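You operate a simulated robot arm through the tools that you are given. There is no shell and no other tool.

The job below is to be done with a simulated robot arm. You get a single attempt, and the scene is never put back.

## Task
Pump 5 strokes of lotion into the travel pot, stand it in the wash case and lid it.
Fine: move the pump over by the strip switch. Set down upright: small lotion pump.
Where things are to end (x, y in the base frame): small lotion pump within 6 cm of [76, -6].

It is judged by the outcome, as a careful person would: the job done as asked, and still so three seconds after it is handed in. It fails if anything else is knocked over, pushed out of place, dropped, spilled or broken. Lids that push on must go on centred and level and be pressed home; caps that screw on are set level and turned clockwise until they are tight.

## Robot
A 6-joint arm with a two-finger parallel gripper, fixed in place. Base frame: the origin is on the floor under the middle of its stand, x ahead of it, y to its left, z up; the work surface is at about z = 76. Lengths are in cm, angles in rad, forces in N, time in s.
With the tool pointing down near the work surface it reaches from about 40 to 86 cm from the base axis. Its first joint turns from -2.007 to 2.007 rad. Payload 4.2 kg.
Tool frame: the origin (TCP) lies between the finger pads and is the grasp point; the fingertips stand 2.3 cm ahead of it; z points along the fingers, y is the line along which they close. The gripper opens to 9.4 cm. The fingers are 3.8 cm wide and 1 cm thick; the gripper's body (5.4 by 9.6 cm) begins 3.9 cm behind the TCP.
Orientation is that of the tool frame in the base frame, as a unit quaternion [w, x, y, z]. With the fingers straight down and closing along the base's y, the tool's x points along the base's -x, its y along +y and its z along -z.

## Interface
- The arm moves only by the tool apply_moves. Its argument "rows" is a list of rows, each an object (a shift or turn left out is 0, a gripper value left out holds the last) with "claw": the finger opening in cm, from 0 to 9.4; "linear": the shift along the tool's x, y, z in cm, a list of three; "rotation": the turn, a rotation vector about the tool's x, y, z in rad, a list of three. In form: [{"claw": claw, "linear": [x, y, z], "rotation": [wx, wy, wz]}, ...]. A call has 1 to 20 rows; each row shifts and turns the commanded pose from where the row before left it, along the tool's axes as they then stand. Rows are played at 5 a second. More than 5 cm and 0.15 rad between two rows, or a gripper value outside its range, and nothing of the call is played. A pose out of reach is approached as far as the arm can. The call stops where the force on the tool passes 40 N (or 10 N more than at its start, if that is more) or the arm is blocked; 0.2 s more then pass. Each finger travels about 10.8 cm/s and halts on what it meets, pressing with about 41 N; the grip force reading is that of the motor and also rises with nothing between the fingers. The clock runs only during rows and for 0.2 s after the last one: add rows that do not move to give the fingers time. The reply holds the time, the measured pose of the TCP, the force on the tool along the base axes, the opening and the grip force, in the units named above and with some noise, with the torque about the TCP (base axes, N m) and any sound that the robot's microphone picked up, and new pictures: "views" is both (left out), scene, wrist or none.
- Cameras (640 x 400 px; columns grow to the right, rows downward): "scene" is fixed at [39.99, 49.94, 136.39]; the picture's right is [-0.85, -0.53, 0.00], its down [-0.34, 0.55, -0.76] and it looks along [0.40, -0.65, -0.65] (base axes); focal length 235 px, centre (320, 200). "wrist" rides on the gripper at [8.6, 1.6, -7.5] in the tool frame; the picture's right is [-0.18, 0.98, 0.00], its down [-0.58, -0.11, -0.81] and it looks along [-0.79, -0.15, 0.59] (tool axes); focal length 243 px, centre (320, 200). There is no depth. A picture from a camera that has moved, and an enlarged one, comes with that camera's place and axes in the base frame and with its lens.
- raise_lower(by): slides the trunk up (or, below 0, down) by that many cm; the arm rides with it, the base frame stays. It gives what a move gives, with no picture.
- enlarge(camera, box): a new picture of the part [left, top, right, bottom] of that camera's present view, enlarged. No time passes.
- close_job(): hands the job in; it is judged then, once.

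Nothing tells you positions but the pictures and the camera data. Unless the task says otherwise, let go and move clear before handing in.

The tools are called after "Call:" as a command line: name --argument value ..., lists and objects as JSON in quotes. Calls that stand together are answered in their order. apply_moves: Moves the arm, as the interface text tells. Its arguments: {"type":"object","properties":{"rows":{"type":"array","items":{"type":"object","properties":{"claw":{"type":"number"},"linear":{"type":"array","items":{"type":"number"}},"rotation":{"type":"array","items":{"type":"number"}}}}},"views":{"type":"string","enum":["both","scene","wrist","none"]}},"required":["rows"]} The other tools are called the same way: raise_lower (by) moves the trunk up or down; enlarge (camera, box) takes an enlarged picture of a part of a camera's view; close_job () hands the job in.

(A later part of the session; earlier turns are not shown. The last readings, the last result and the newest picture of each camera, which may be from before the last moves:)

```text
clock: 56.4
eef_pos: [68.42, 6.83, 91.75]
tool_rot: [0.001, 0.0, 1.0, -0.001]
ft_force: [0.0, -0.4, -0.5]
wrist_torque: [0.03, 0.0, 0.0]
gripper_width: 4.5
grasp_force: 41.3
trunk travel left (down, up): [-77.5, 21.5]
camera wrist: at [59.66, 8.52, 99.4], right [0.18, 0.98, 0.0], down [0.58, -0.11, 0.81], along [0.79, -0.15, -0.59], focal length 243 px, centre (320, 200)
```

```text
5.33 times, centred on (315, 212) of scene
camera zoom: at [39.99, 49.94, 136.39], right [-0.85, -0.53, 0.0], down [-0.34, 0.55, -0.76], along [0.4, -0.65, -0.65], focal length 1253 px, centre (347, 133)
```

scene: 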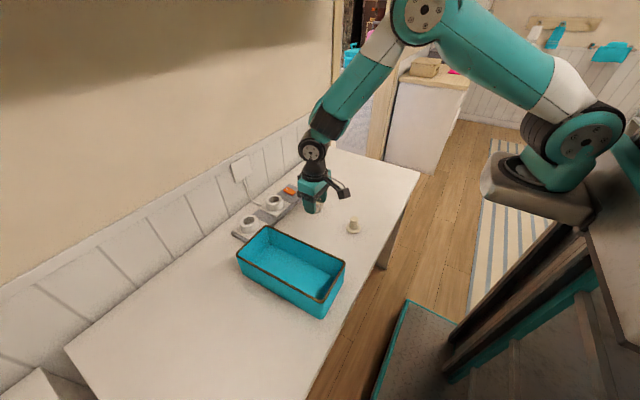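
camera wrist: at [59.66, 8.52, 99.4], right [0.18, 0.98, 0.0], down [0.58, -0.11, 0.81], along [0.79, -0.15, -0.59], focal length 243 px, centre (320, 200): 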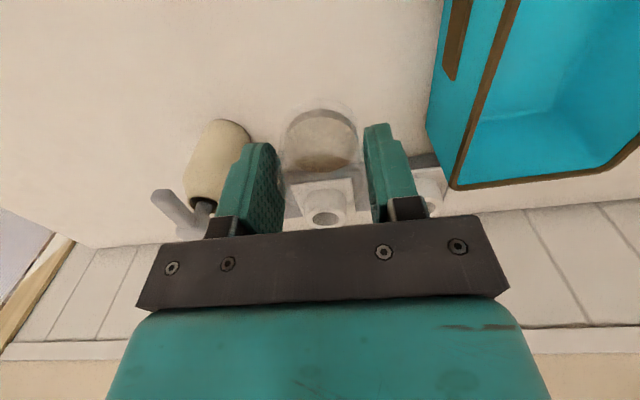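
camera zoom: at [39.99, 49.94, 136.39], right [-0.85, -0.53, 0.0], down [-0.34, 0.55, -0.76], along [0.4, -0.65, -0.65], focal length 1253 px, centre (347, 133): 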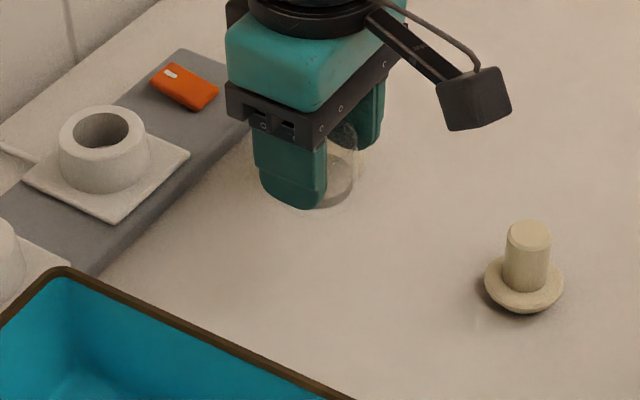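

The pot hangs level with its bottom at about z 87.6, above the case rim (≈85.3). I'll carry it to the middle of the case, around (66, 22.6).

Call:
apply_moves --rows '[{"linear": [0.1, 0.6, 0]}, {"linear": [0.2, 1.2, 0]}, {"linear": [0.25, 1.7, 0]}, {"linear": [0.25, 1.8, 0]}, {"linear": [0.25, 1.8, 0]}, {"linear": [0.25, 1.8, 0]}, {"linear": [0.25, 1.8, 0]}, {"linear": [0.25, 1.7, 0]}, {"linear": [0.25, 1.5, 0]}, {"linear": [0.2, 1.1, 0]}, {"linear": [0.08, 0.63, 0]}, {}, {}]' --views "both"

Call:
enlarge --camera "scene" --box '[225, 195, 355, 305]'

```text
clock: 59.2
eef_pos: [65.99, 22.56, 91.8]
tool_rot: [0.0, 0.0, 1.0, 0.0]
ft_force: [-0.2, -0.2, -0.7]
wrist_torque: [0.02, 0.0, -0.01]
gripper_width: 4.49
grasp_force: 41.1
trunk travel left (down, up): [-77.5, 21.5]
camera wrist: at [57.33, 24.18, 99.37], right [0.18, 0.98, 0.0], down [0.58, -0.11, 0.81], along [0.79, -0.15, -0.59], focal length 243 px, centre (320, 200)
```

scene: 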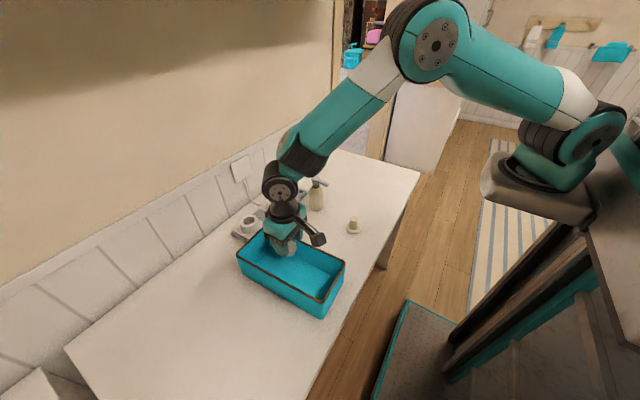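
wrist: 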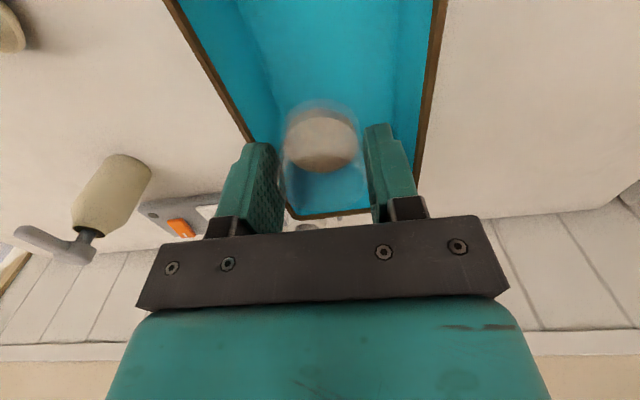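

```text
3.64 times, centred on (290, 250) of scene
camera zoom: at [39.99, 49.94, 136.39], right [-0.85, -0.53, 0.0], down [-0.34, 0.55, -0.76], along [0.4, -0.65, -0.65], focal length 854 px, centre (429, 18)
```

zoom: 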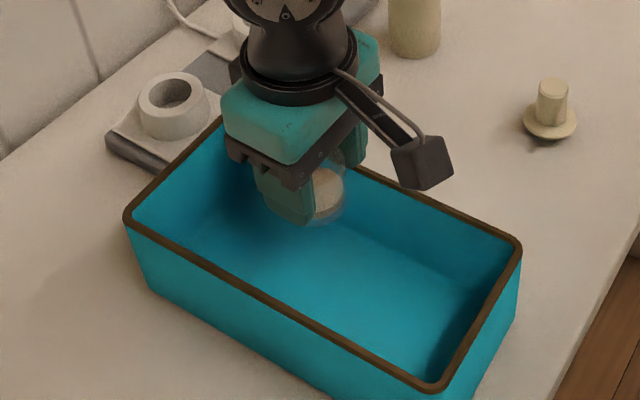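

The rims on both sides suggest the case's middle is nearer y 22.9, so I'll shift 0.3 cm and lower partway to check clearance.

Call:
apply_moves --rows '[{"linear": [0, 0.3, 0]}, {"linear": [0, 0, 1.5]}, {"linear": [0, 0, 1.8]}, {"linear": [0, 0, 1.8]}, {"linear": [0, 0, 1.5]}, {}]' --views "both"

Call:
enlarge --camera "scene" --box '[225, 195, 355, 305]'

```text
clock: 60.6
eef_pos: [65.92, 22.88, 85.18]
tool_rot: [0.0, 0.001, 1.0, 0.0]
ft_force: [-0.4, 0.3, -0.4]
wrist_torque: [-0.02, -0.02, 0.01]
gripper_width: 4.47
grasp_force: 40.7
trunk travel left (down, up): [-77.5, 21.5]
camera wrist: at [57.29, 24.45, 92.78], right [0.18, 0.98, 0.0], down [0.58, -0.11, 0.81], along [0.79, -0.15, -0.59], focal length 243 px, centre (320, 200)
```

scene: 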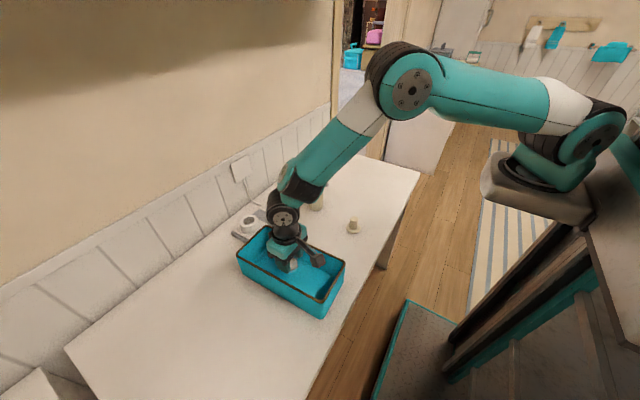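
wrist: 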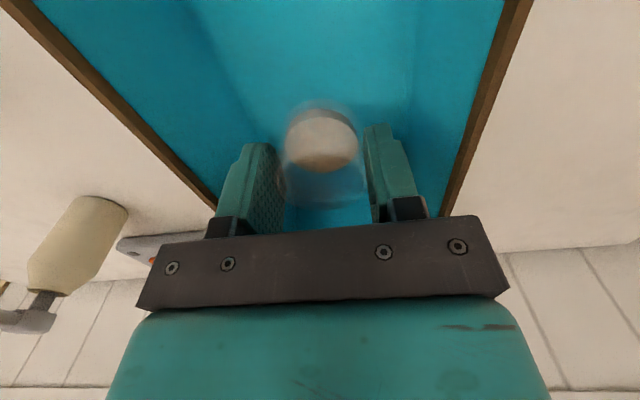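

```text
3.64 times, centred on (290, 250) of scene
camera zoom: at [39.99, 49.94, 136.39], right [-0.85, -0.53, 0.0], down [-0.34, 0.55, -0.76], along [0.4, -0.65, -0.65], focal length 854 px, centre (429, 18)
```

zoom: 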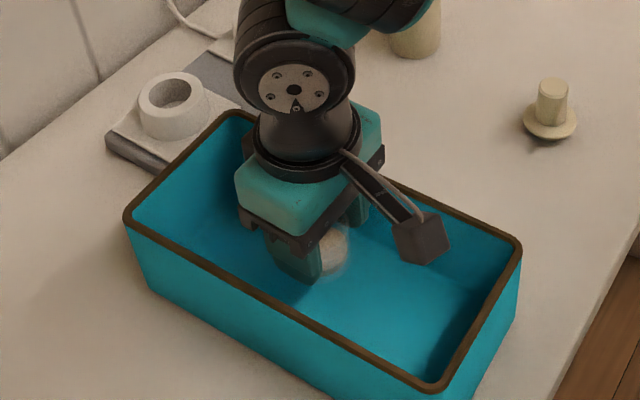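

Good clearance on both sides. Lowering the pot the rest of the way, slowing near the case floor.

Call:
apply_moves --rows '[{"linear": [0, 0.1, 1.2]}, {"linear": [0, 0, 1.2]}, {"linear": [0, 0, 1.0]}, {"linear": [0, 0, 0.6]}, {"linear": [0, 0, 0.2]}, {}]' --views "none"

```text
clock: 62.0
eef_pos: [66.02, 22.92, 80.98]
tool_rot: [0.0, 0.0, 1.0, 0.0]
ft_force: [0.0, -0.2, -0.1]
wrist_torque: [0.01, -0.01, 0.0]
gripper_width: 4.48
grasp_force: 41.6
trunk travel left (down, up): [-77.5, 21.5]
```

Call:
apply_moves --rows '[{"linear": [0, 0, 0.15]}, {"linear": [0, 0, 0.15]}, {}]' --views "none"

```text
clock: 62.8
eef_pos: [66.06, 22.81, 80.69]
tool_rot: [0.0, 0.001, 1.0, 0.0]
ft_force: [0.1, -0.7, 1.5]
wrist_torque: [-0.06, 0.03, 0.0]
gripper_width: 4.47
grasp_force: 41.1
trunk travel left (down, up): [-77.5, 21.5]
```

Call:
apply_moves --rows '[{"linear": [0, 0, 0.1]}, {}, {}]' --views "none"

```text
clock: 63.6
eef_pos: [65.96, 22.85, 80.72]
tool_rot: [0.0, 0.0, 1.0, 0.001]
ft_force: [-0.8, -1.8, 14.0]
wrist_torque: [-0.12, 0.02, -0.02]
gripper_width: 4.48
grasp_force: 41.3
trunk travel left (down, up): [-77.5, 21.5]
```

Contact with the case floor is clear (14 N). I'll ease off 1 mm, open the fingers slightly, and rise straight up.

Call:
apply_moves --rows '[{"linear": [0, 0, -0.1]}, {"claw": 4.7}, {"claw": 5.0}, {"claw": 5.5}, {"claw": 6.0}, {}, {"linear": [0, 0, -1]}, {"linear": [0, 0, -2]}, {"linear": [0, 0, -3]}, {"linear": [0, 0, -4]}, {"linear": [0, 0, -4]}, {}]' --views "both"

Call:
enlarge --camera "scene" --box '[225, 215, 355, 325]'

Call:
enlarge --camera "wrist" --box '[230, 30, 430, 200]'

```text
clock: 66.2
eef_pos: [65.94, 23.01, 94.62]
tool_rot: [-0.001, 0.001, 1.0, 0.0]
ft_force: [-0.4, 0.3, -0.4]
wrist_torque: [-0.04, 0.03, 0.02]
gripper_width: 6.0
grasp_force: 0.1
trunk travel left (down, up): [-77.5, 21.5]
camera wrist: at [57.26, 24.64, 102.27], right [0.18, 0.98, 0.0], down [0.58, -0.11, 0.81], along [0.79, -0.15, -0.59], focal length 243 px, centre (320, 200)
```

scene: 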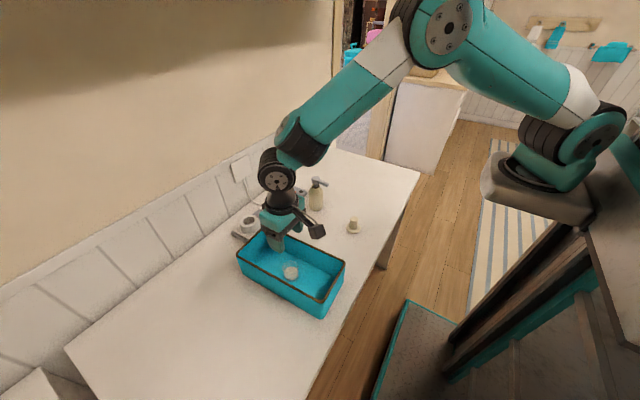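
wrist: 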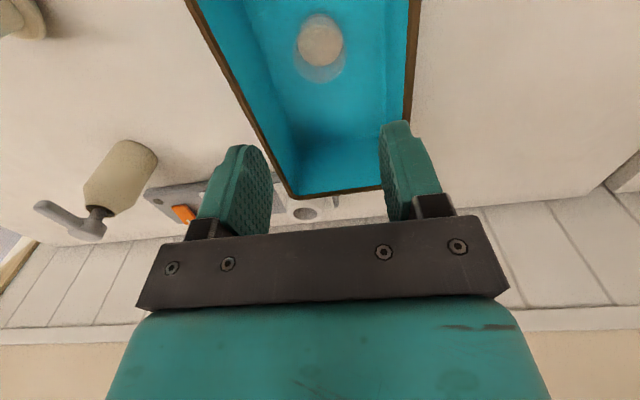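

```text
3.64 times, centred on (290, 270) of scene
camera zoom: at [39.99, 49.94, 136.39], right [-0.85, -0.53, 0.0], down [-0.34, 0.55, -0.76], along [0.4, -0.65, -0.65], focal length 854 px, centre (429, -54)
```

zoom: 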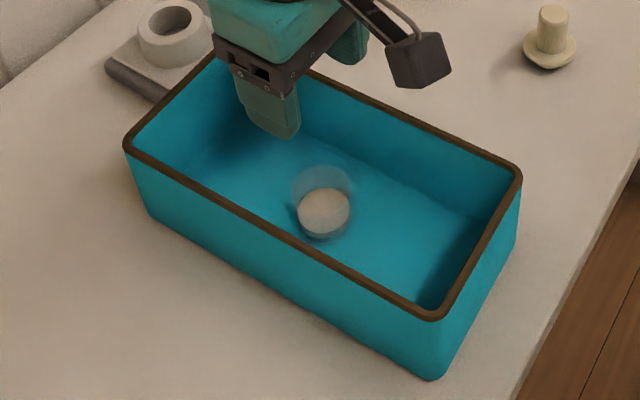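

```text
2.35 times, centred on (330, 115) of wrist
camera zoom: at [57.26, 24.64, 102.27], right [0.18, 0.98, 0.0], down [0.58, -0.11, 0.81], along [0.79, -0.15, -0.59], focal length 571 px, centre (296, 400)
```

zoom: 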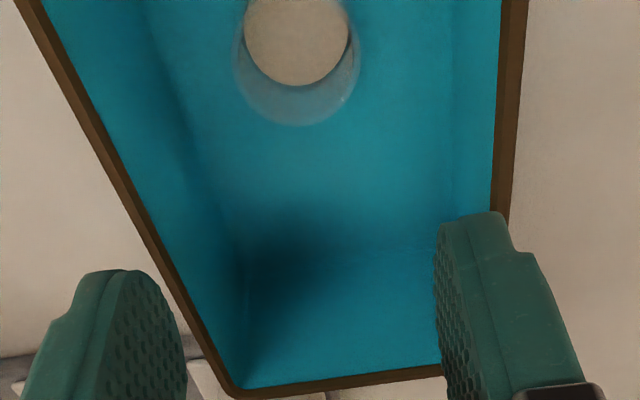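

The pot stands upright in the case at about (66, 22.9). Now to the lid: moving above it to refine its position.

Call:
apply_moves --rows '[{"linear": [1.2, -4.2, 0]}, {"linear": [1.2, -4.2, 0]}, {"linear": [1.2, -4.2, 0]}, {"linear": [1.2, -4.2, 0]}, {"linear": [1.2, -4.2, 0], "claw": 5.5}, {"linear": [1.2, -4.2, 0]}, {"linear": [0, 0, 3]}, {}, {}]' --views "both"

Call:
enlarge --camera "wrist" --box '[270, 30, 390, 140]'

Call:
enlarge --camera "scene" --box '[330, 200, 378, 240]'

```text
clock: 68.2
eef_pos: [58.8, -2.33, 91.68]
tool_rot: [-0.001, 0.0, 1.0, 0.0]
ft_force: [0.1, 0.1, 0.3]
wrist_torque: [0.02, -0.02, -0.04]
gripper_width: 5.5
grasp_force: 0.1
trunk travel left (down, up): [-77.5, 21.5]
camera wrist: at [50.17, -0.64, 99.26], right [0.18, 0.98, 0.0], down [0.58, -0.11, 0.81], along [0.79, -0.15, -0.59], focal length 243 px, centre (320, 200)
```

scene: 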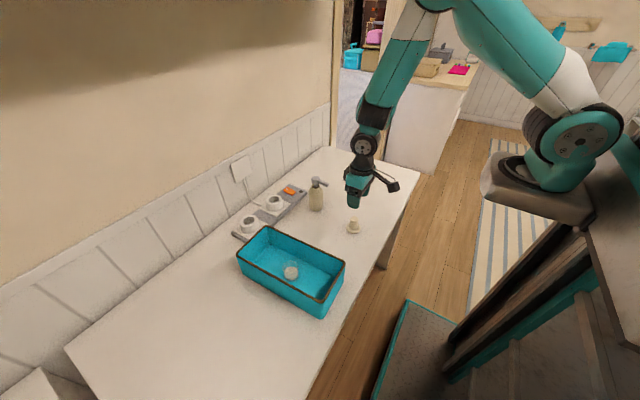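
wrist: 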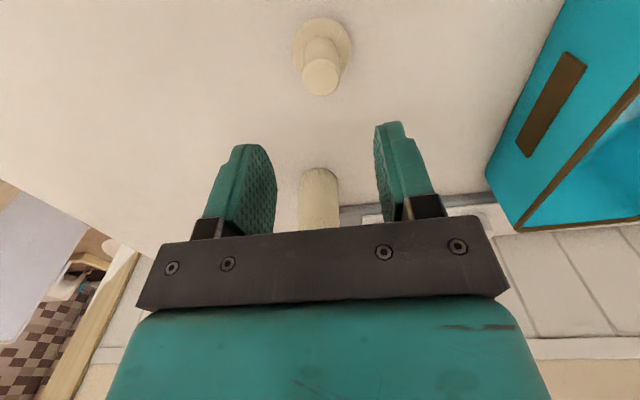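

```text
3.64 times, centred on (330, 85) of wrist
camera zoom: at [50.17, -0.64, 99.26], right [0.18, 0.98, 0.0], down [0.58, -0.11, 0.81], along [0.79, -0.15, -0.59], focal length 882 px, centre (284, 618)
```

zoom: 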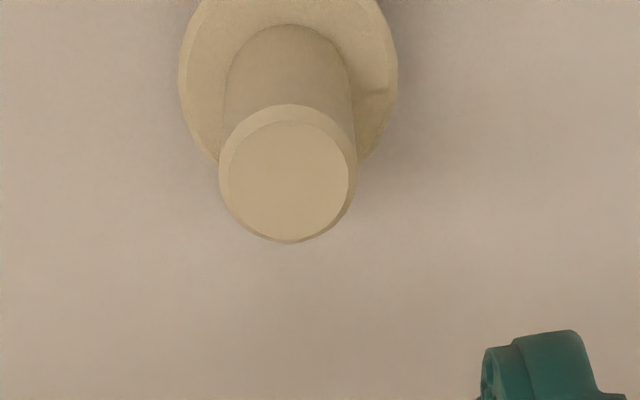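

```text
10.00 times, centred on (354, 220) of scene
camera zoom: at [39.99, 49.94, 136.39], right [-0.85, -0.53, 0.0], down [-0.34, 0.55, -0.76], along [0.4, -0.65, -0.65], focal length 2349 px, centre (-20, 0)
```

zoom: 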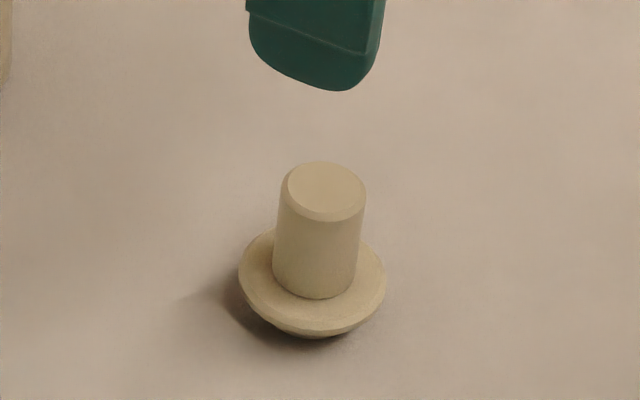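

The lid is at about (58.95, -2.24), knob 2.77 cm across with its top at z 81.6. I'll align and descend around the knob, leaving the flange untouched.

Call:
apply_moves --rows '[{"linear": [-0.17, 0.07, 2.5]}, {"linear": [0, 0, 3]}, {"linear": [0, 0, 2.5]}, {"linear": [0, 0, 1.7]}, {"linear": [0, 0, 1.0]}, {"linear": [0, 0, 0.5]}, {}]' --views "both"

Call:
enlarge --camera "wrist" --box '[220, 90, 420, 235]'

Call:
enlarge --camera "scene" --box '[330, 200, 378, 240]'

```text
clock: 69.8
eef_pos: [59.05, -2.1, 80.44]
tool_rot: [0.0, 0.0, 1.0, 0.0]
ft_force: [-0.1, 0.2, 0.0]
wrist_torque: [0.01, -0.02, 0.0]
gripper_width: 5.49
grasp_force: 0.0
trunk travel left (down, up): [-77.5, 21.5]
camera wrist: at [50.26, -0.56, 88.07], right [0.18, 0.98, 0.0], down [0.58, -0.11, 0.81], along [0.79, -0.15, -0.59], focal length 243 px, centre (320, 200)
```

scene: 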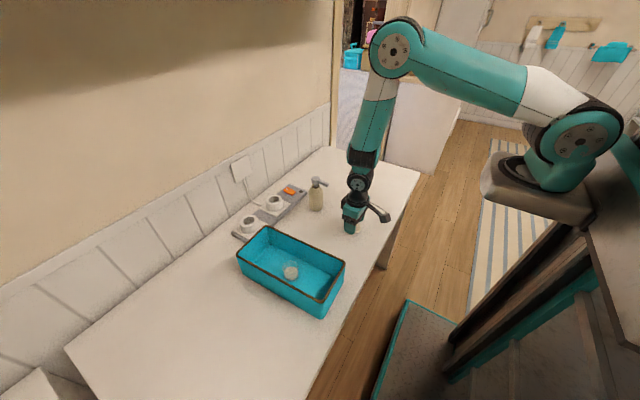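
wrist: 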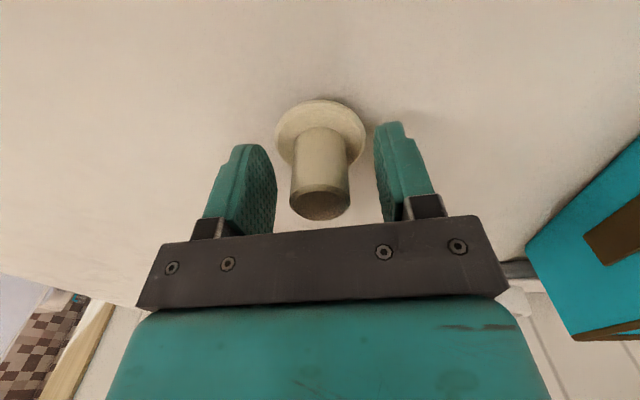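

```text
2.76 times, centred on (320, 162) of wrist
camera zoom: at [50.26, -0.56, 88.07], right [0.18, 0.98, 0.0], down [0.58, -0.11, 0.81], along [0.79, -0.15, -0.59], focal length 669 px, centre (320, 303)
```

zoom: 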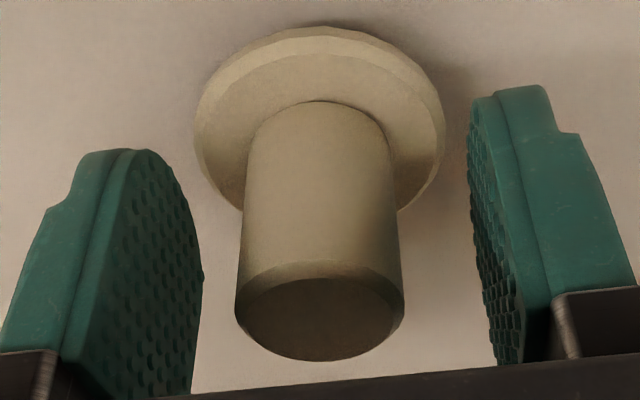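

```text
10.00 times, centred on (354, 220) of scene
camera zoom: at [39.99, 49.94, 136.39], right [-0.85, -0.53, 0.0], down [-0.34, 0.55, -0.76], along [0.4, -0.65, -0.65], focal length 2349 px, centre (-20, 0)
```

zoom: 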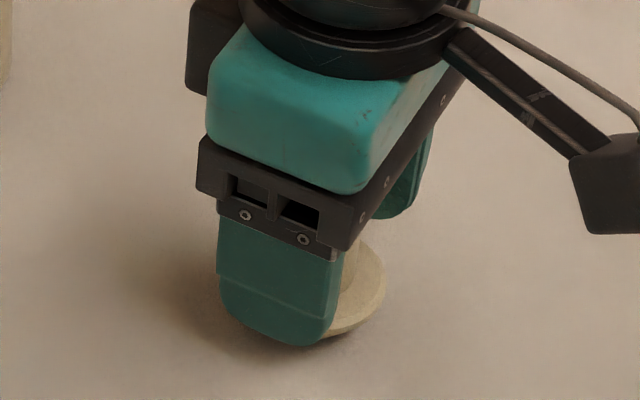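

The knob is between the pads with tips just above the flange. Closing gently on the knob.

Call:
apply_moves --rows '[{"claw": 4.2}, {"claw": 3.5}, {"claw": 3.2}, {"claw": 3.0}, {"claw": 2.8}, {"claw": 2.6}, {"claw": 2.4}, {}, {}]' --views "both"

Call:
enlarge --camera "wrist" --box '[220, 90, 420, 235]'

```text
clock: 71.8
eef_pos: [58.92, -2.14, 80.39]
tool_rot: [0.0, 0.0, 1.0, 0.0]
ft_force: [0.6, -0.8, -0.4]
wrist_torque: [-0.01, -0.01, -0.03]
gripper_width: 2.64
grasp_force: 41.3
trunk travel left (down, up): [-77.5, 21.5]
camera wrist: at [50.26, -0.56, 88.08], right [0.18, 0.98, 0.0], down [0.58, -0.11, 0.81], along [0.79, -0.15, -0.59], focal length 243 px, centre (320, 200)
```

scene: 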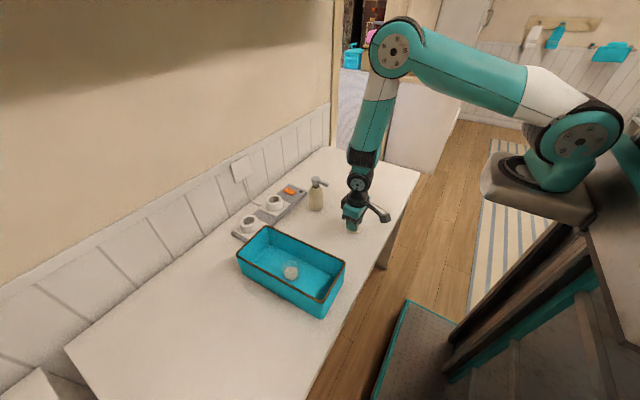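
wrist: 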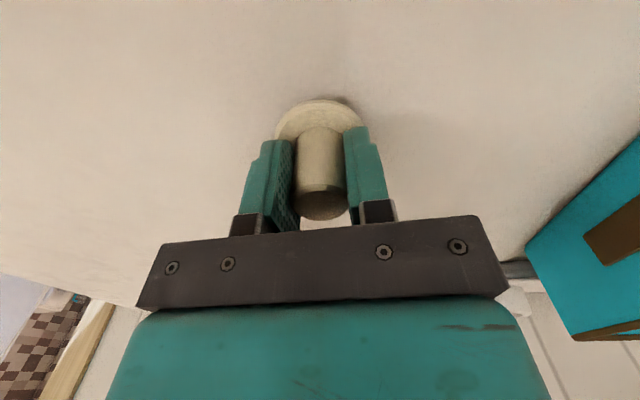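

```text
2.76 times, centred on (320, 162) of wrist
camera zoom: at [50.26, -0.56, 88.08], right [0.18, 0.98, 0.0], down [0.58, -0.11, 0.81], along [0.79, -0.15, -0.59], focal length 669 px, centre (320, 303)
```

zoom: 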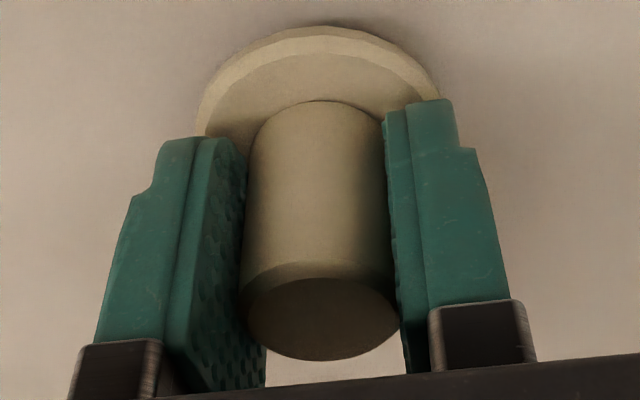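

Knob gripped at 2.64 cm. Lifting slowly to see the lid's underside.

Call:
apply_moves --rows '[{"linear": [0, 0, -0.3]}, {"linear": [0, 0, -0.7]}, {"linear": [0, 0, -1.2]}, {"linear": [0, 0, -1.8]}, {"linear": [0, 0, -2.0]}, {"linear": [0, 0, -2.0]}, {"linear": [0, 0, -2.0]}, {"linear": [0, 0, -2.0]}, {"linear": [0, 0, -1.5]}, {}]' --views "both"

Call:
enlarge --camera "scene" --box '[330, 165, 394, 225]'

Call:
enlarge --camera "wrist" --box '[220, 90, 420, 235]'

```text
clock: 74.0
eef_pos: [58.92, -2.12, 93.95]
tool_rot: [-0.001, 0.0, 1.0, 0.0]
ft_force: [0.4, 0.3, 0.0]
wrist_torque: [0.01, -0.05, 0.01]
gripper_width: 2.56
grasp_force: 41.2
trunk travel left (down, up): [-77.5, 21.5]
camera wrist: at [50.3, -0.53, 101.58], right [0.18, 0.98, 0.0], down [0.58, -0.11, 0.81], along [0.79, -0.15, -0.59], focal length 243 px, centre (320, 200)
```

scene: 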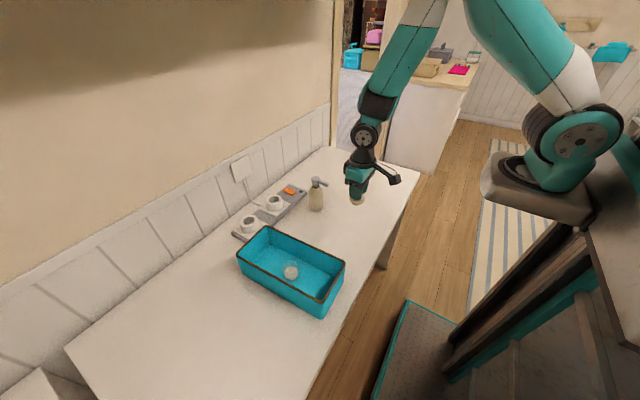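
wrist: 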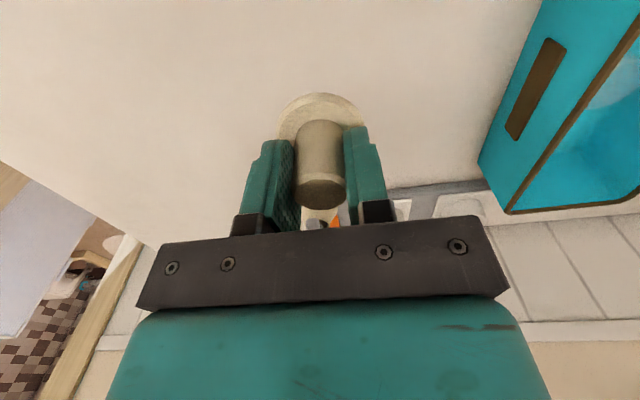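

```text
6.67 times, centred on (362, 195) of scene
camera zoom: at [39.99, 49.94, 136.39], right [-0.85, -0.53, 0.0], down [-0.34, 0.55, -0.76], along [0.4, -0.65, -0.65], focal length 1566 px, centre (40, 233)
```

zoom: 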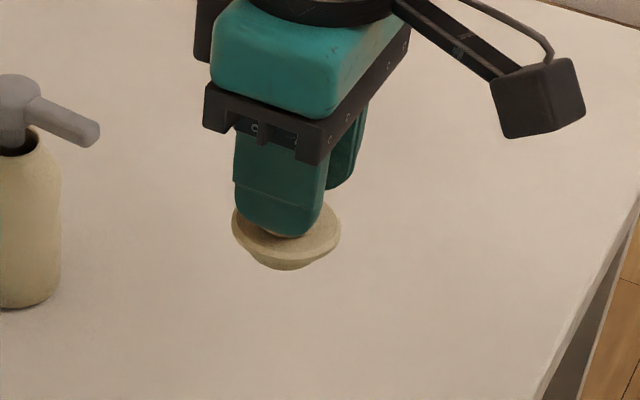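

```text
2.76 times, centred on (320, 162) of wrist
camera zoom: at [50.3, -0.53, 101.58], right [0.18, 0.98, 0.0], down [0.58, -0.11, 0.81], along [0.79, -0.15, -0.59], focal length 669 px, centre (320, 303)
```

zoom: 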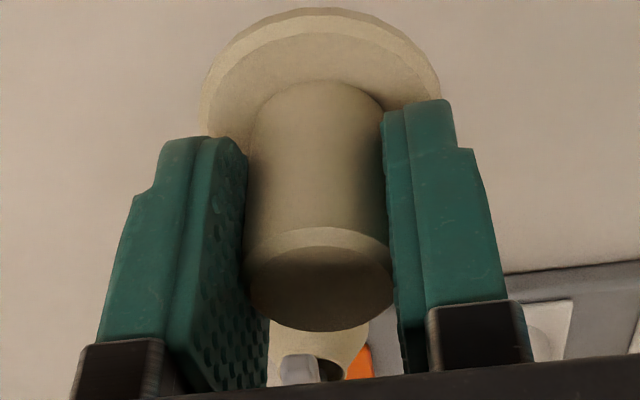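

The knob appears to have shifted slightly in the grip (width 2.56, lid a little lower). Checking closely before continuing.

Call:
enlarge --camera "scene" --box '[340, 180, 380, 212]'

Call:
enlarge --camera "wrist" --box '[270, 80, 380, 220]'

```text
12.50 times, centred on (360, 196) of scene
camera zoom: at [39.99, 49.94, 136.39], right [-0.85, -0.53, 0.0], down [-0.34, 0.55, -0.76], along [0.4, -0.65, -0.65], focal length 2937 px, centre (-180, 250)
```

zoom: 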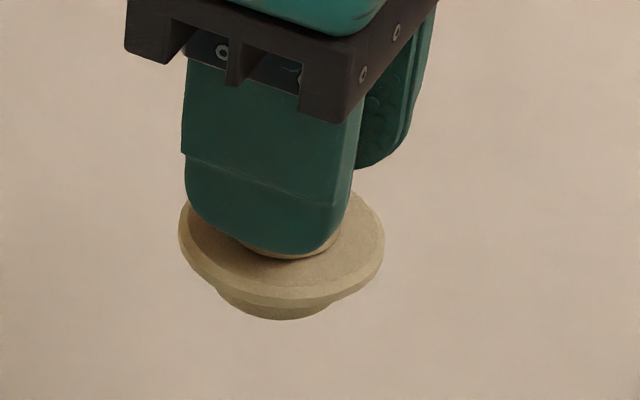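

```text
2.86 times, centred on (325, 150) of wrist
camera zoom: at [50.3, -0.53, 101.58], right [0.18, 0.98, 0.0], down [0.58, -0.11, 0.81], along [0.79, -0.15, -0.59], focal length 693 px, centre (306, 343)
```

zoom: 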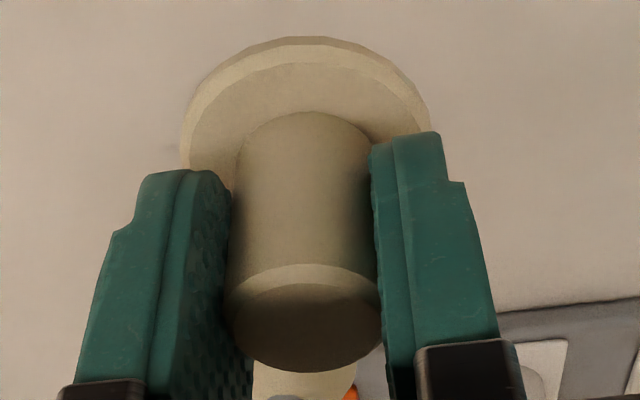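

The lid seems to sit about 0.6 cm lower in the grip than before lifting. I'll wait briefly in place to see whether it is slipping or stable.

Call:
apply_moves --rows '[{}]' --views "wrist"

Call:
enlarge --camera "wrist" --box '[220, 90, 420, 235]'

Call:
enlarge --camera "scene" --box '[340, 180, 380, 212]'

```text
clock: 74.4
eef_pos: [58.97, -2.24, 94.1]
tool_rot: [0.0, 0.0, 1.0, 0.0]
ft_force: [0.0, 0.0, 0.5]
wrist_torque: [0.01, 0.0, -0.01]
gripper_width: 2.55
grasp_force: 41.0
trunk travel left (down, up): [-77.5, 21.5]
camera wrist: at [50.3, -0.53, 101.57], right [0.18, 0.98, 0.0], down [0.58, -0.11, 0.81], along [0.79, -0.15, -0.59], focal length 243 px, centre (320, 200)
```

wrist: 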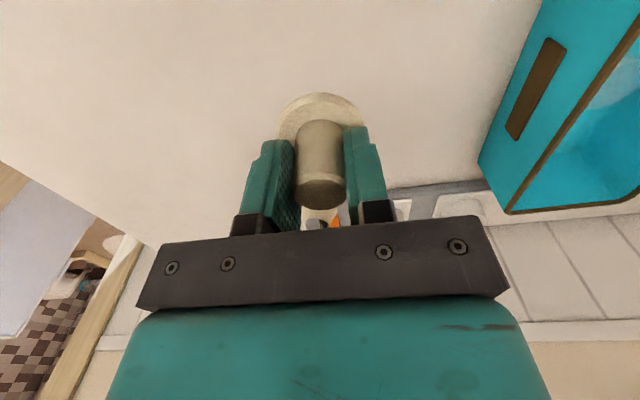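

```text
2.76 times, centred on (320, 162) of wrist
camera zoom: at [50.3, -0.53, 101.57], right [0.18, 0.98, 0.0], down [0.58, -0.11, 0.81], along [0.79, -0.15, -0.59], focal length 669 px, centre (320, 303)
```

zoom: 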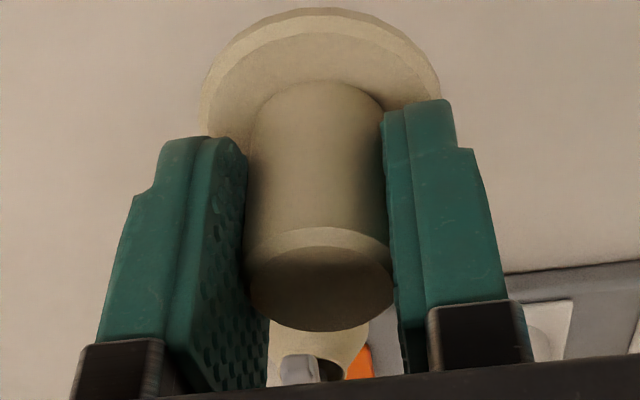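

```text
12.50 times, centred on (360, 196) of scene
camera zoom: at [39.99, 49.94, 136.39], right [-0.85, -0.53, 0.0], down [-0.34, 0.55, -0.76], along [0.4, -0.65, -0.65], focal length 2937 px, centre (-180, 250)
```

zoom: 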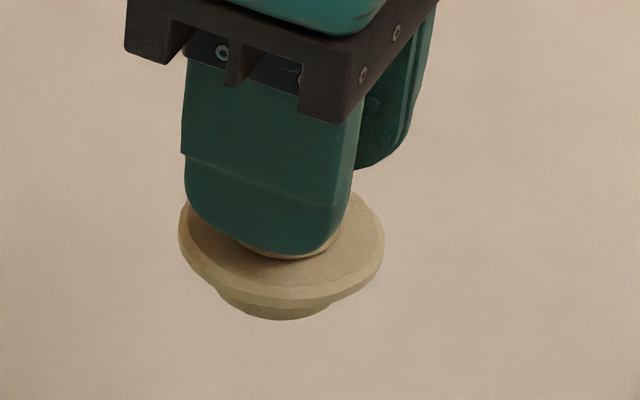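

The lid is stable in the grip, only slightly lower and about 3° tilted. I'll carry it slowly at constant height to above the pot in the case.

Call:
apply_moves --rows '[{"linear": [-0.11, 0.4, 0]}, {"linear": [-0.22, 0.8, 0]}, {"linear": [-0.34, 1.2, 0]}, {"linear": [-0.42, 1.5, 0]}, {"linear": [-0.42, 1.5, 0]}, {"linear": [-0.42, 1.5, 0]}, {"linear": [-0.42, 1.5, 0]}, {"linear": [-0.42, 1.5, 0]}, {"linear": [-0.42, 1.5, 0]}, {"linear": [-0.42, 1.5, 0]}, {"linear": [-0.42, 1.5, 0]}, {"linear": [-0.42, 1.5, 0]}, {"linear": [-0.42, 1.5, 0]}, {"linear": [-0.42, 1.5, 0]}, {"linear": [-0.42, 1.5, 0]}, {"linear": [-0.42, 1.5, 0]}, {"linear": [-0.34, 1.3, 0]}, {"linear": [-0.25, 0.9, 0]}, {"linear": [-0.17, 0.6, 0]}, {"linear": [-0.08, 0.4, 0]}]' --views "both"

Call:
enlarge --camera "wrist" --box '[220, 0, 420, 220]'

Call:
enlarge --camera "wrist" --box '[220, 90, 420, 235]'

Call:
enlarge --camera "scene" --box '[250, 210, 330, 290]'

```text
clock: 78.6
eef_pos: [65.96, 22.84, 94.01]
tool_rot: [0.0, 0.0, 1.0, 0.001]
ft_force: [0.6, 0.2, -0.4]
wrist_torque: [-0.03, 0.02, -0.03]
gripper_width: 2.54
grasp_force: 41.3
trunk travel left (down, up): [-77.5, 21.5]
camera wrist: at [57.24, 24.58, 101.6], right [0.18, 0.98, 0.0], down [0.58, -0.11, 0.81], along [0.79, -0.15, -0.59], focal length 243 px, centre (320, 200)
```

scene: 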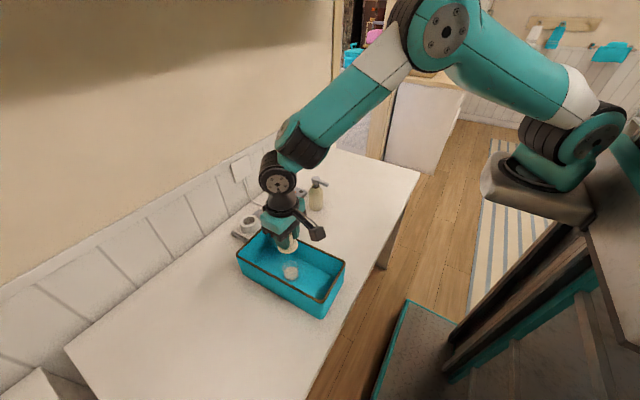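
wrist: 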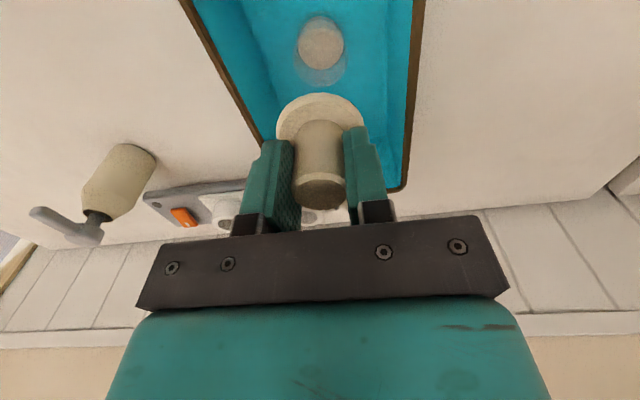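

```text
1.82 times, centred on (320, 110) of wrist
camera zoom: at [57.24, 24.58, 101.6], right [0.18, 0.98, 0.0], down [0.58, -0.11, 0.81], along [0.79, -0.15, -0.59], focal length 441 px, centre (320, 364)
```

zoom: 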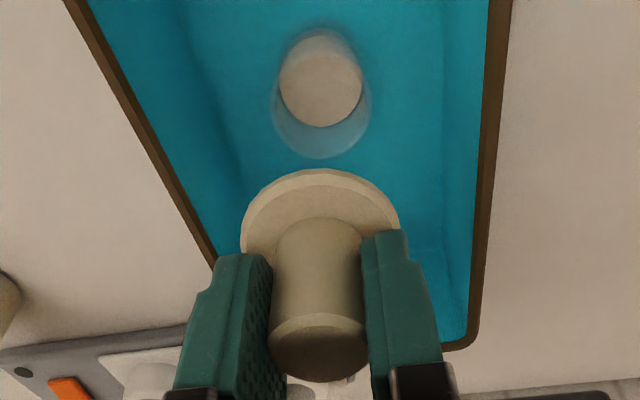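

```text
2.76 times, centred on (320, 162) of wrist
camera zoom: at [57.24, 24.58, 101.6], right [0.18, 0.98, 0.0], down [0.58, -0.11, 0.81], along [0.79, -0.15, -0.59], focal length 669 px, centre (320, 303)
```

zoom: 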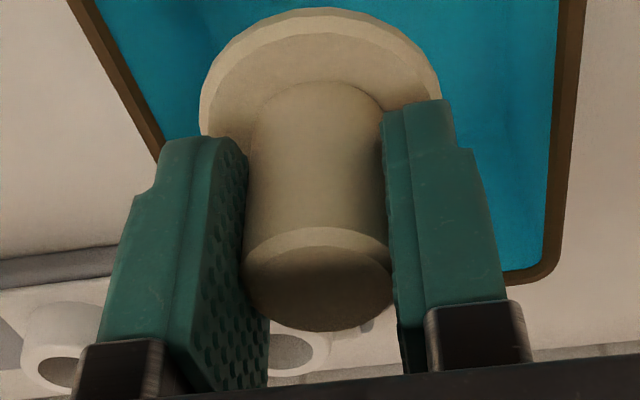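

```text
5.00 times, centred on (290, 250) of scene
camera zoom: at [39.99, 49.94, 136.39], right [-0.85, -0.53, 0.0], down [-0.34, 0.55, -0.76], along [0.4, -0.65, -0.65], focal length 1175 px, centre (470, -50)
```

zoom: 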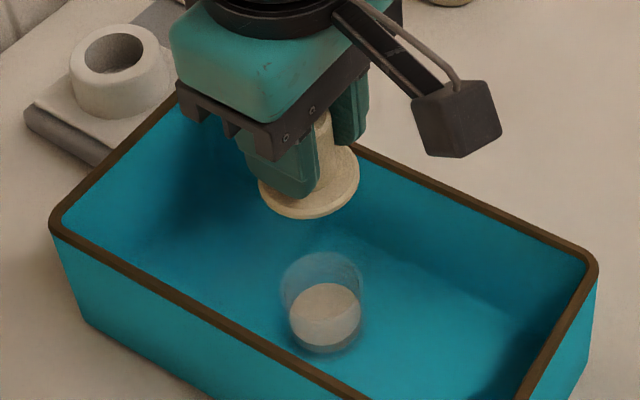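

The lid stayed put during the carry. Zooming on the pot rim from here to align the lid precisely.

Call:
enlarge --camera "wrist" --box '[285, 5, 357, 95]'

Call:
enlarge --camera "scene" --box '[276, 225, 308, 245]'

Call:
enlarge --camera "scene" --box '[270, 228, 314, 288]'

```text
4.44 times, centred on (321, 50) of wrist
camera zoom: at [57.24, 24.58, 101.6], right [0.18, 0.98, 0.0], down [0.58, -0.11, 0.81], along [0.79, -0.15, -0.59], focal length 1078 px, centre (316, 867)
```

zoom: 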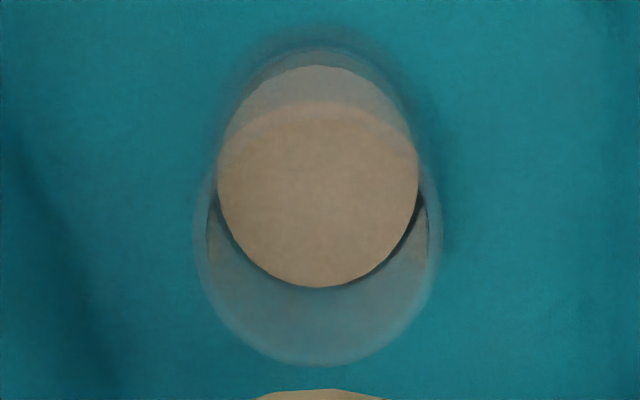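

```text
16.00 times, centred on (292, 235) of scene
camera zoom: at [39.99, 49.94, 136.39], right [-0.85, -0.53, 0.0], down [-0.34, 0.55, -0.76], along [0.4, -0.65, -0.65], focal length 3759 px, centre (768, -360)
```

zoom: 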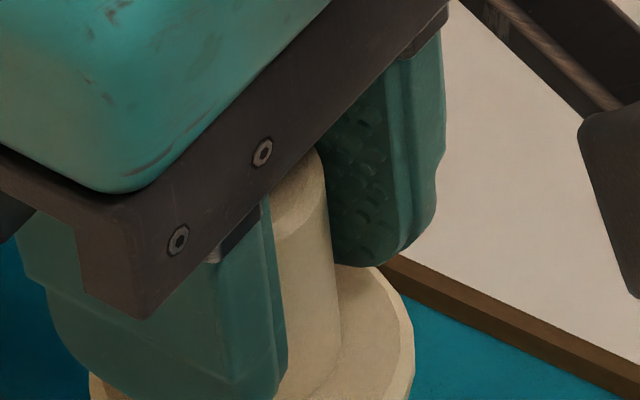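

```text
6.67 times, centred on (292, 258) of scene
camera zoom: at [39.99, 49.94, 136.39], right [-0.85, -0.53, 0.0], down [-0.34, 0.55, -0.76], along [0.4, -0.65, -0.65], focal length 1566 px, centre (507, -187)
```

zoom: 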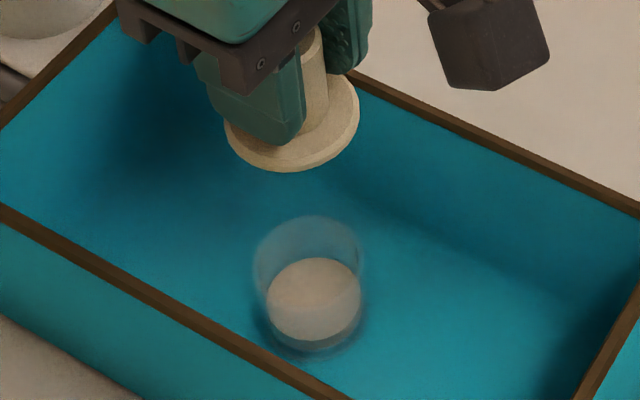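

Pot centre comes out at (66.2, 22.95) and the lid centre about 0.3 cm short of it in x. I'll shift, take out the slight tilt, and lower until the plug is just above the pot's mouth, then check.

Call:
apply_moves --rows '[{"linear": [-0.2, 0.02, 0.3], "rotation": [0, 0.018, 0]}, {"linear": [-0.19, 0.02, 0.5], "rotation": [0, 0.017, 0]}, {"linear": [0, 0, 0.9]}, {"linear": [0, 0, 1.2]}, {"linear": [0, 0, 1.2]}, {"linear": [0, 0, 1.2]}, {"linear": [0, 0, 0.9]}, {"linear": [0, 0, 0.6]}, {"linear": [0, 0, 0.3]}, {}]' --views "both"

Call:
enlarge --camera "wrist" --box '[250, 30, 390, 220]'

Call:
enlarge --camera "scene" --box '[270, 238, 314, 288]'

Call:
enlarge --camera "scene" --box '[276, 255, 308, 280]'

```text
clock: 80.8
eef_pos: [66.03, 22.92, 86.89]
tool_rot: [-0.018, 0.0, 1.0, 0.001]
ft_force: [0.6, -0.1, -0.4]
wrist_torque: [-0.02, -0.03, 0.01]
gripper_width: 2.55
grasp_force: 41.2
trunk travel left (down, up): [-77.5, 21.5]
camera wrist: at [57.68, 24.56, 94.75], right [0.18, 0.98, -0.01], down [0.61, -0.11, 0.79], along [0.77, -0.15, -0.62], focal length 243 px, centre (320, 200)
```

scene: 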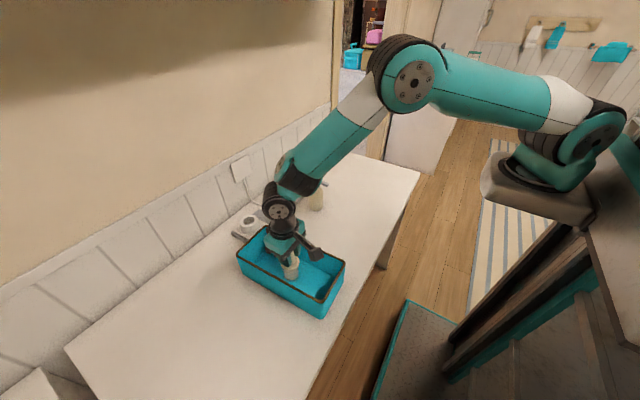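
wrist: 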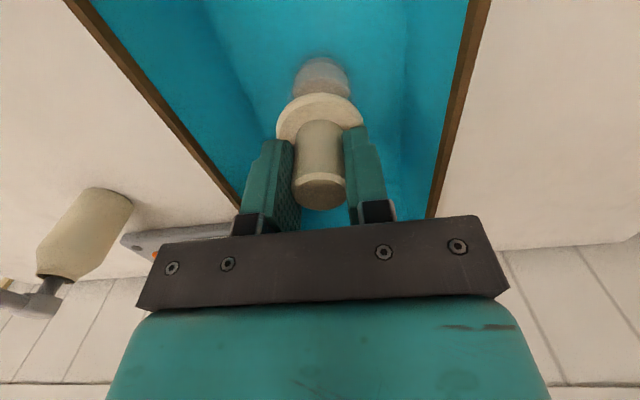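

```text
2.11 times, centred on (320, 125) of wrist
camera zoom: at [57.68, 24.56, 94.75], right [0.18, 0.98, -0.01], down [0.61, -0.11, 0.79], along [0.77, -0.15, -0.62], focal length 511 px, centre (320, 358)
```

zoom: 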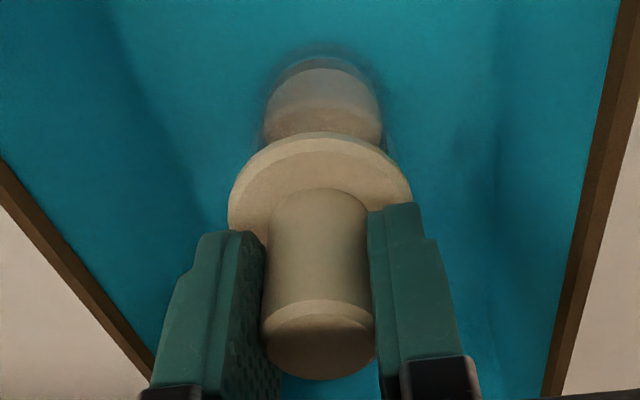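

```text
8.00 times, centred on (292, 263) of scene
camera zoom: at [39.99, 49.94, 136.39], right [-0.85, -0.53, 0.0], down [-0.34, 0.55, -0.76], along [0.4, -0.65, -0.65], focal length 1879 px, centre (544, -304)
```

zoom: 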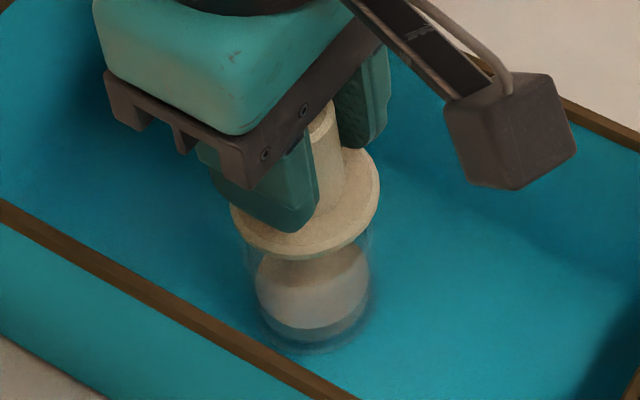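

```text
16.00 times, centred on (292, 268) of scene
camera zoom: at [39.99, 49.94, 136.39], right [-0.85, -0.53, 0.0], down [-0.34, 0.55, -0.76], along [0.4, -0.65, -0.65], focal length 3759 px, centre (768, -880)
```

zoom: 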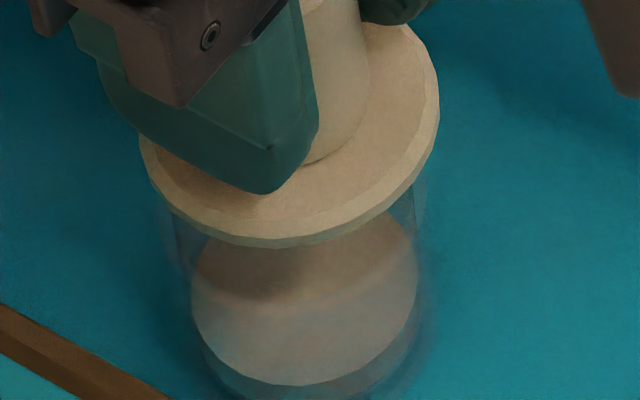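

The plug is just above the pot mouth; the tilted descent cost about 0.3 cm in x. I'll correct that, take back half of the tilt correction, then recheck.

Call:
apply_moves --rows '[{"linear": [-0.15, 0.03, 0], "rotation": [0, -0.018, 0]}, {"linear": [-0.15, 0.02, 0]}, {}, {}]' --views "both"

Call:
enlarge --camera "wrist" --box '[265, 40, 377, 160]'

Call:
enlarge --camera "scene" --box '[276, 255, 308, 280]'

```text
clock: 81.8
eef_pos: [66.36, 23.02, 86.97]
tool_rot: [-0.009, -0.001, 1.0, 0.0]
ft_force: [-0.3, 1.4, 0.4]
wrist_torque: [-0.02, 0.0, -0.01]
gripper_width: 2.53
grasp_force: 40.9
trunk travel left (down, up): [-77.5, 21.5]
camera wrist: at [57.84, 24.61, 94.6], right [0.18, 0.98, 0.0], down [0.6, -0.11, 0.8], along [0.78, -0.15, -0.6], focal length 243 px, centre (320, 200)
```

scene: 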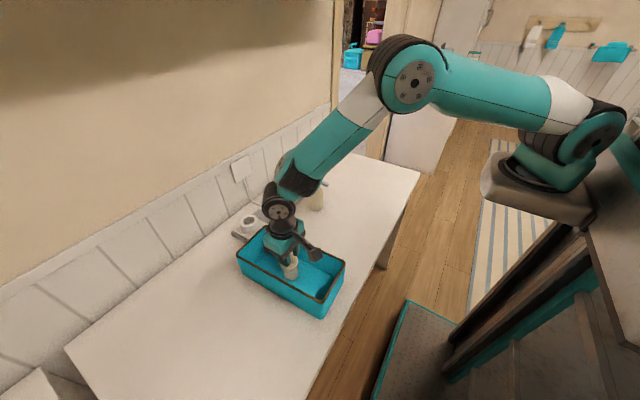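
wrist: 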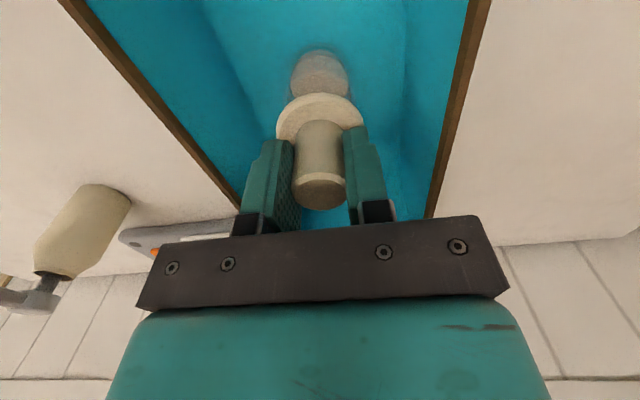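

```text
3.33 times, centred on (321, 100) of wrist
camera zoom: at [57.84, 24.61, 94.6], right [0.18, 0.98, 0.0], down [0.6, -0.11, 0.8], along [0.78, -0.15, -0.6], focal length 809 px, centre (317, 533)
```

zoom: 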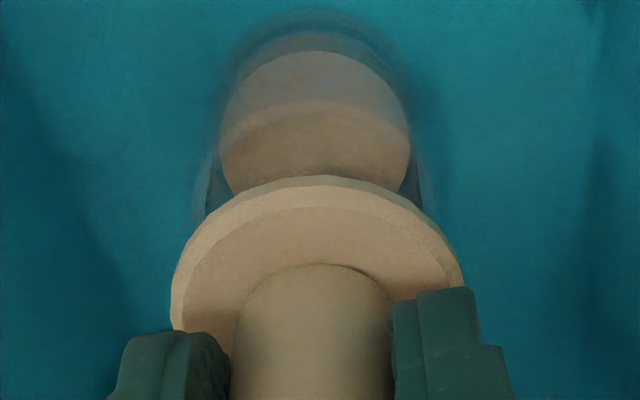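

```text
16.00 times, centred on (292, 268) of scene
camera zoom: at [39.99, 49.94, 136.39], right [-0.85, -0.53, 0.0], down [-0.34, 0.55, -0.76], along [0.4, -0.65, -0.65], focal length 3759 px, centre (768, -880)
```

zoom: 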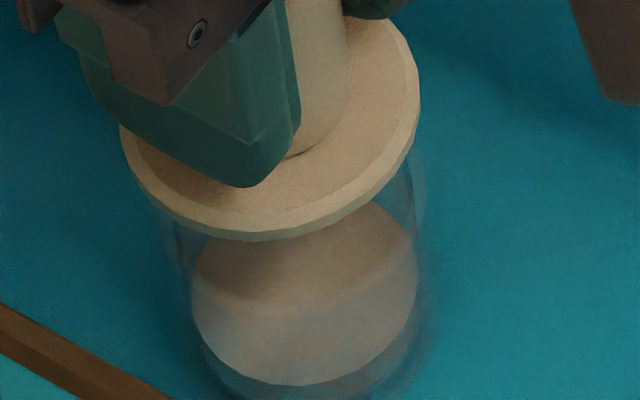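

The lid is now within about 0.1 cm of the pot's axis. Lowering gently to start the plug into the mouth, watching the force.

Call:
apply_moves --rows '[{"linear": [0, -0.03, 0.4]}, {"linear": [0, 0, 0.4]}, {"linear": [0, 0, 0.3]}, {"linear": [0, 0, 0.2]}, {}]' --views "scene"

Call:
enlarge --camera "scene" --box '[276, 255, 308, 280]'

```text
clock: 83.0
eef_pos: [66.35, 22.91, 85.6]
tool_rot: [-0.008, 0.0, 1.0, 0.0]
ft_force: [-0.5, 0.2, -1.0]
wrist_torque: [-0.03, 0.02, 0.01]
gripper_width: 2.53
grasp_force: 41.0
trunk travel left (down, up): [-77.5, 21.5]
```

scene: 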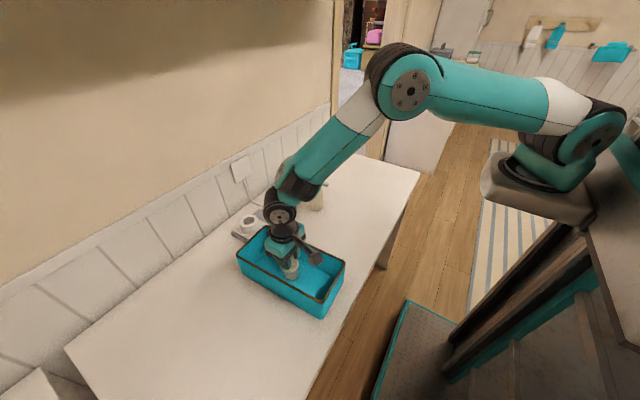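

```text
16.00 times, centred on (292, 268) of scene
camera zoom: at [39.99, 49.94, 136.39], right [-0.85, -0.53, 0.0], down [-0.34, 0.55, -0.76], along [0.4, -0.65, -0.65], focal length 3759 px, centre (768, -880)
```

zoom: 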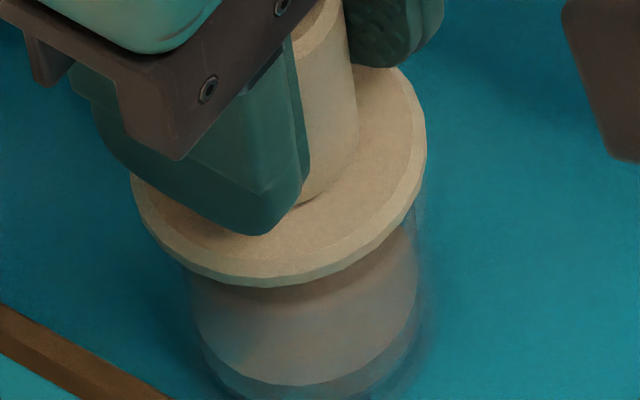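

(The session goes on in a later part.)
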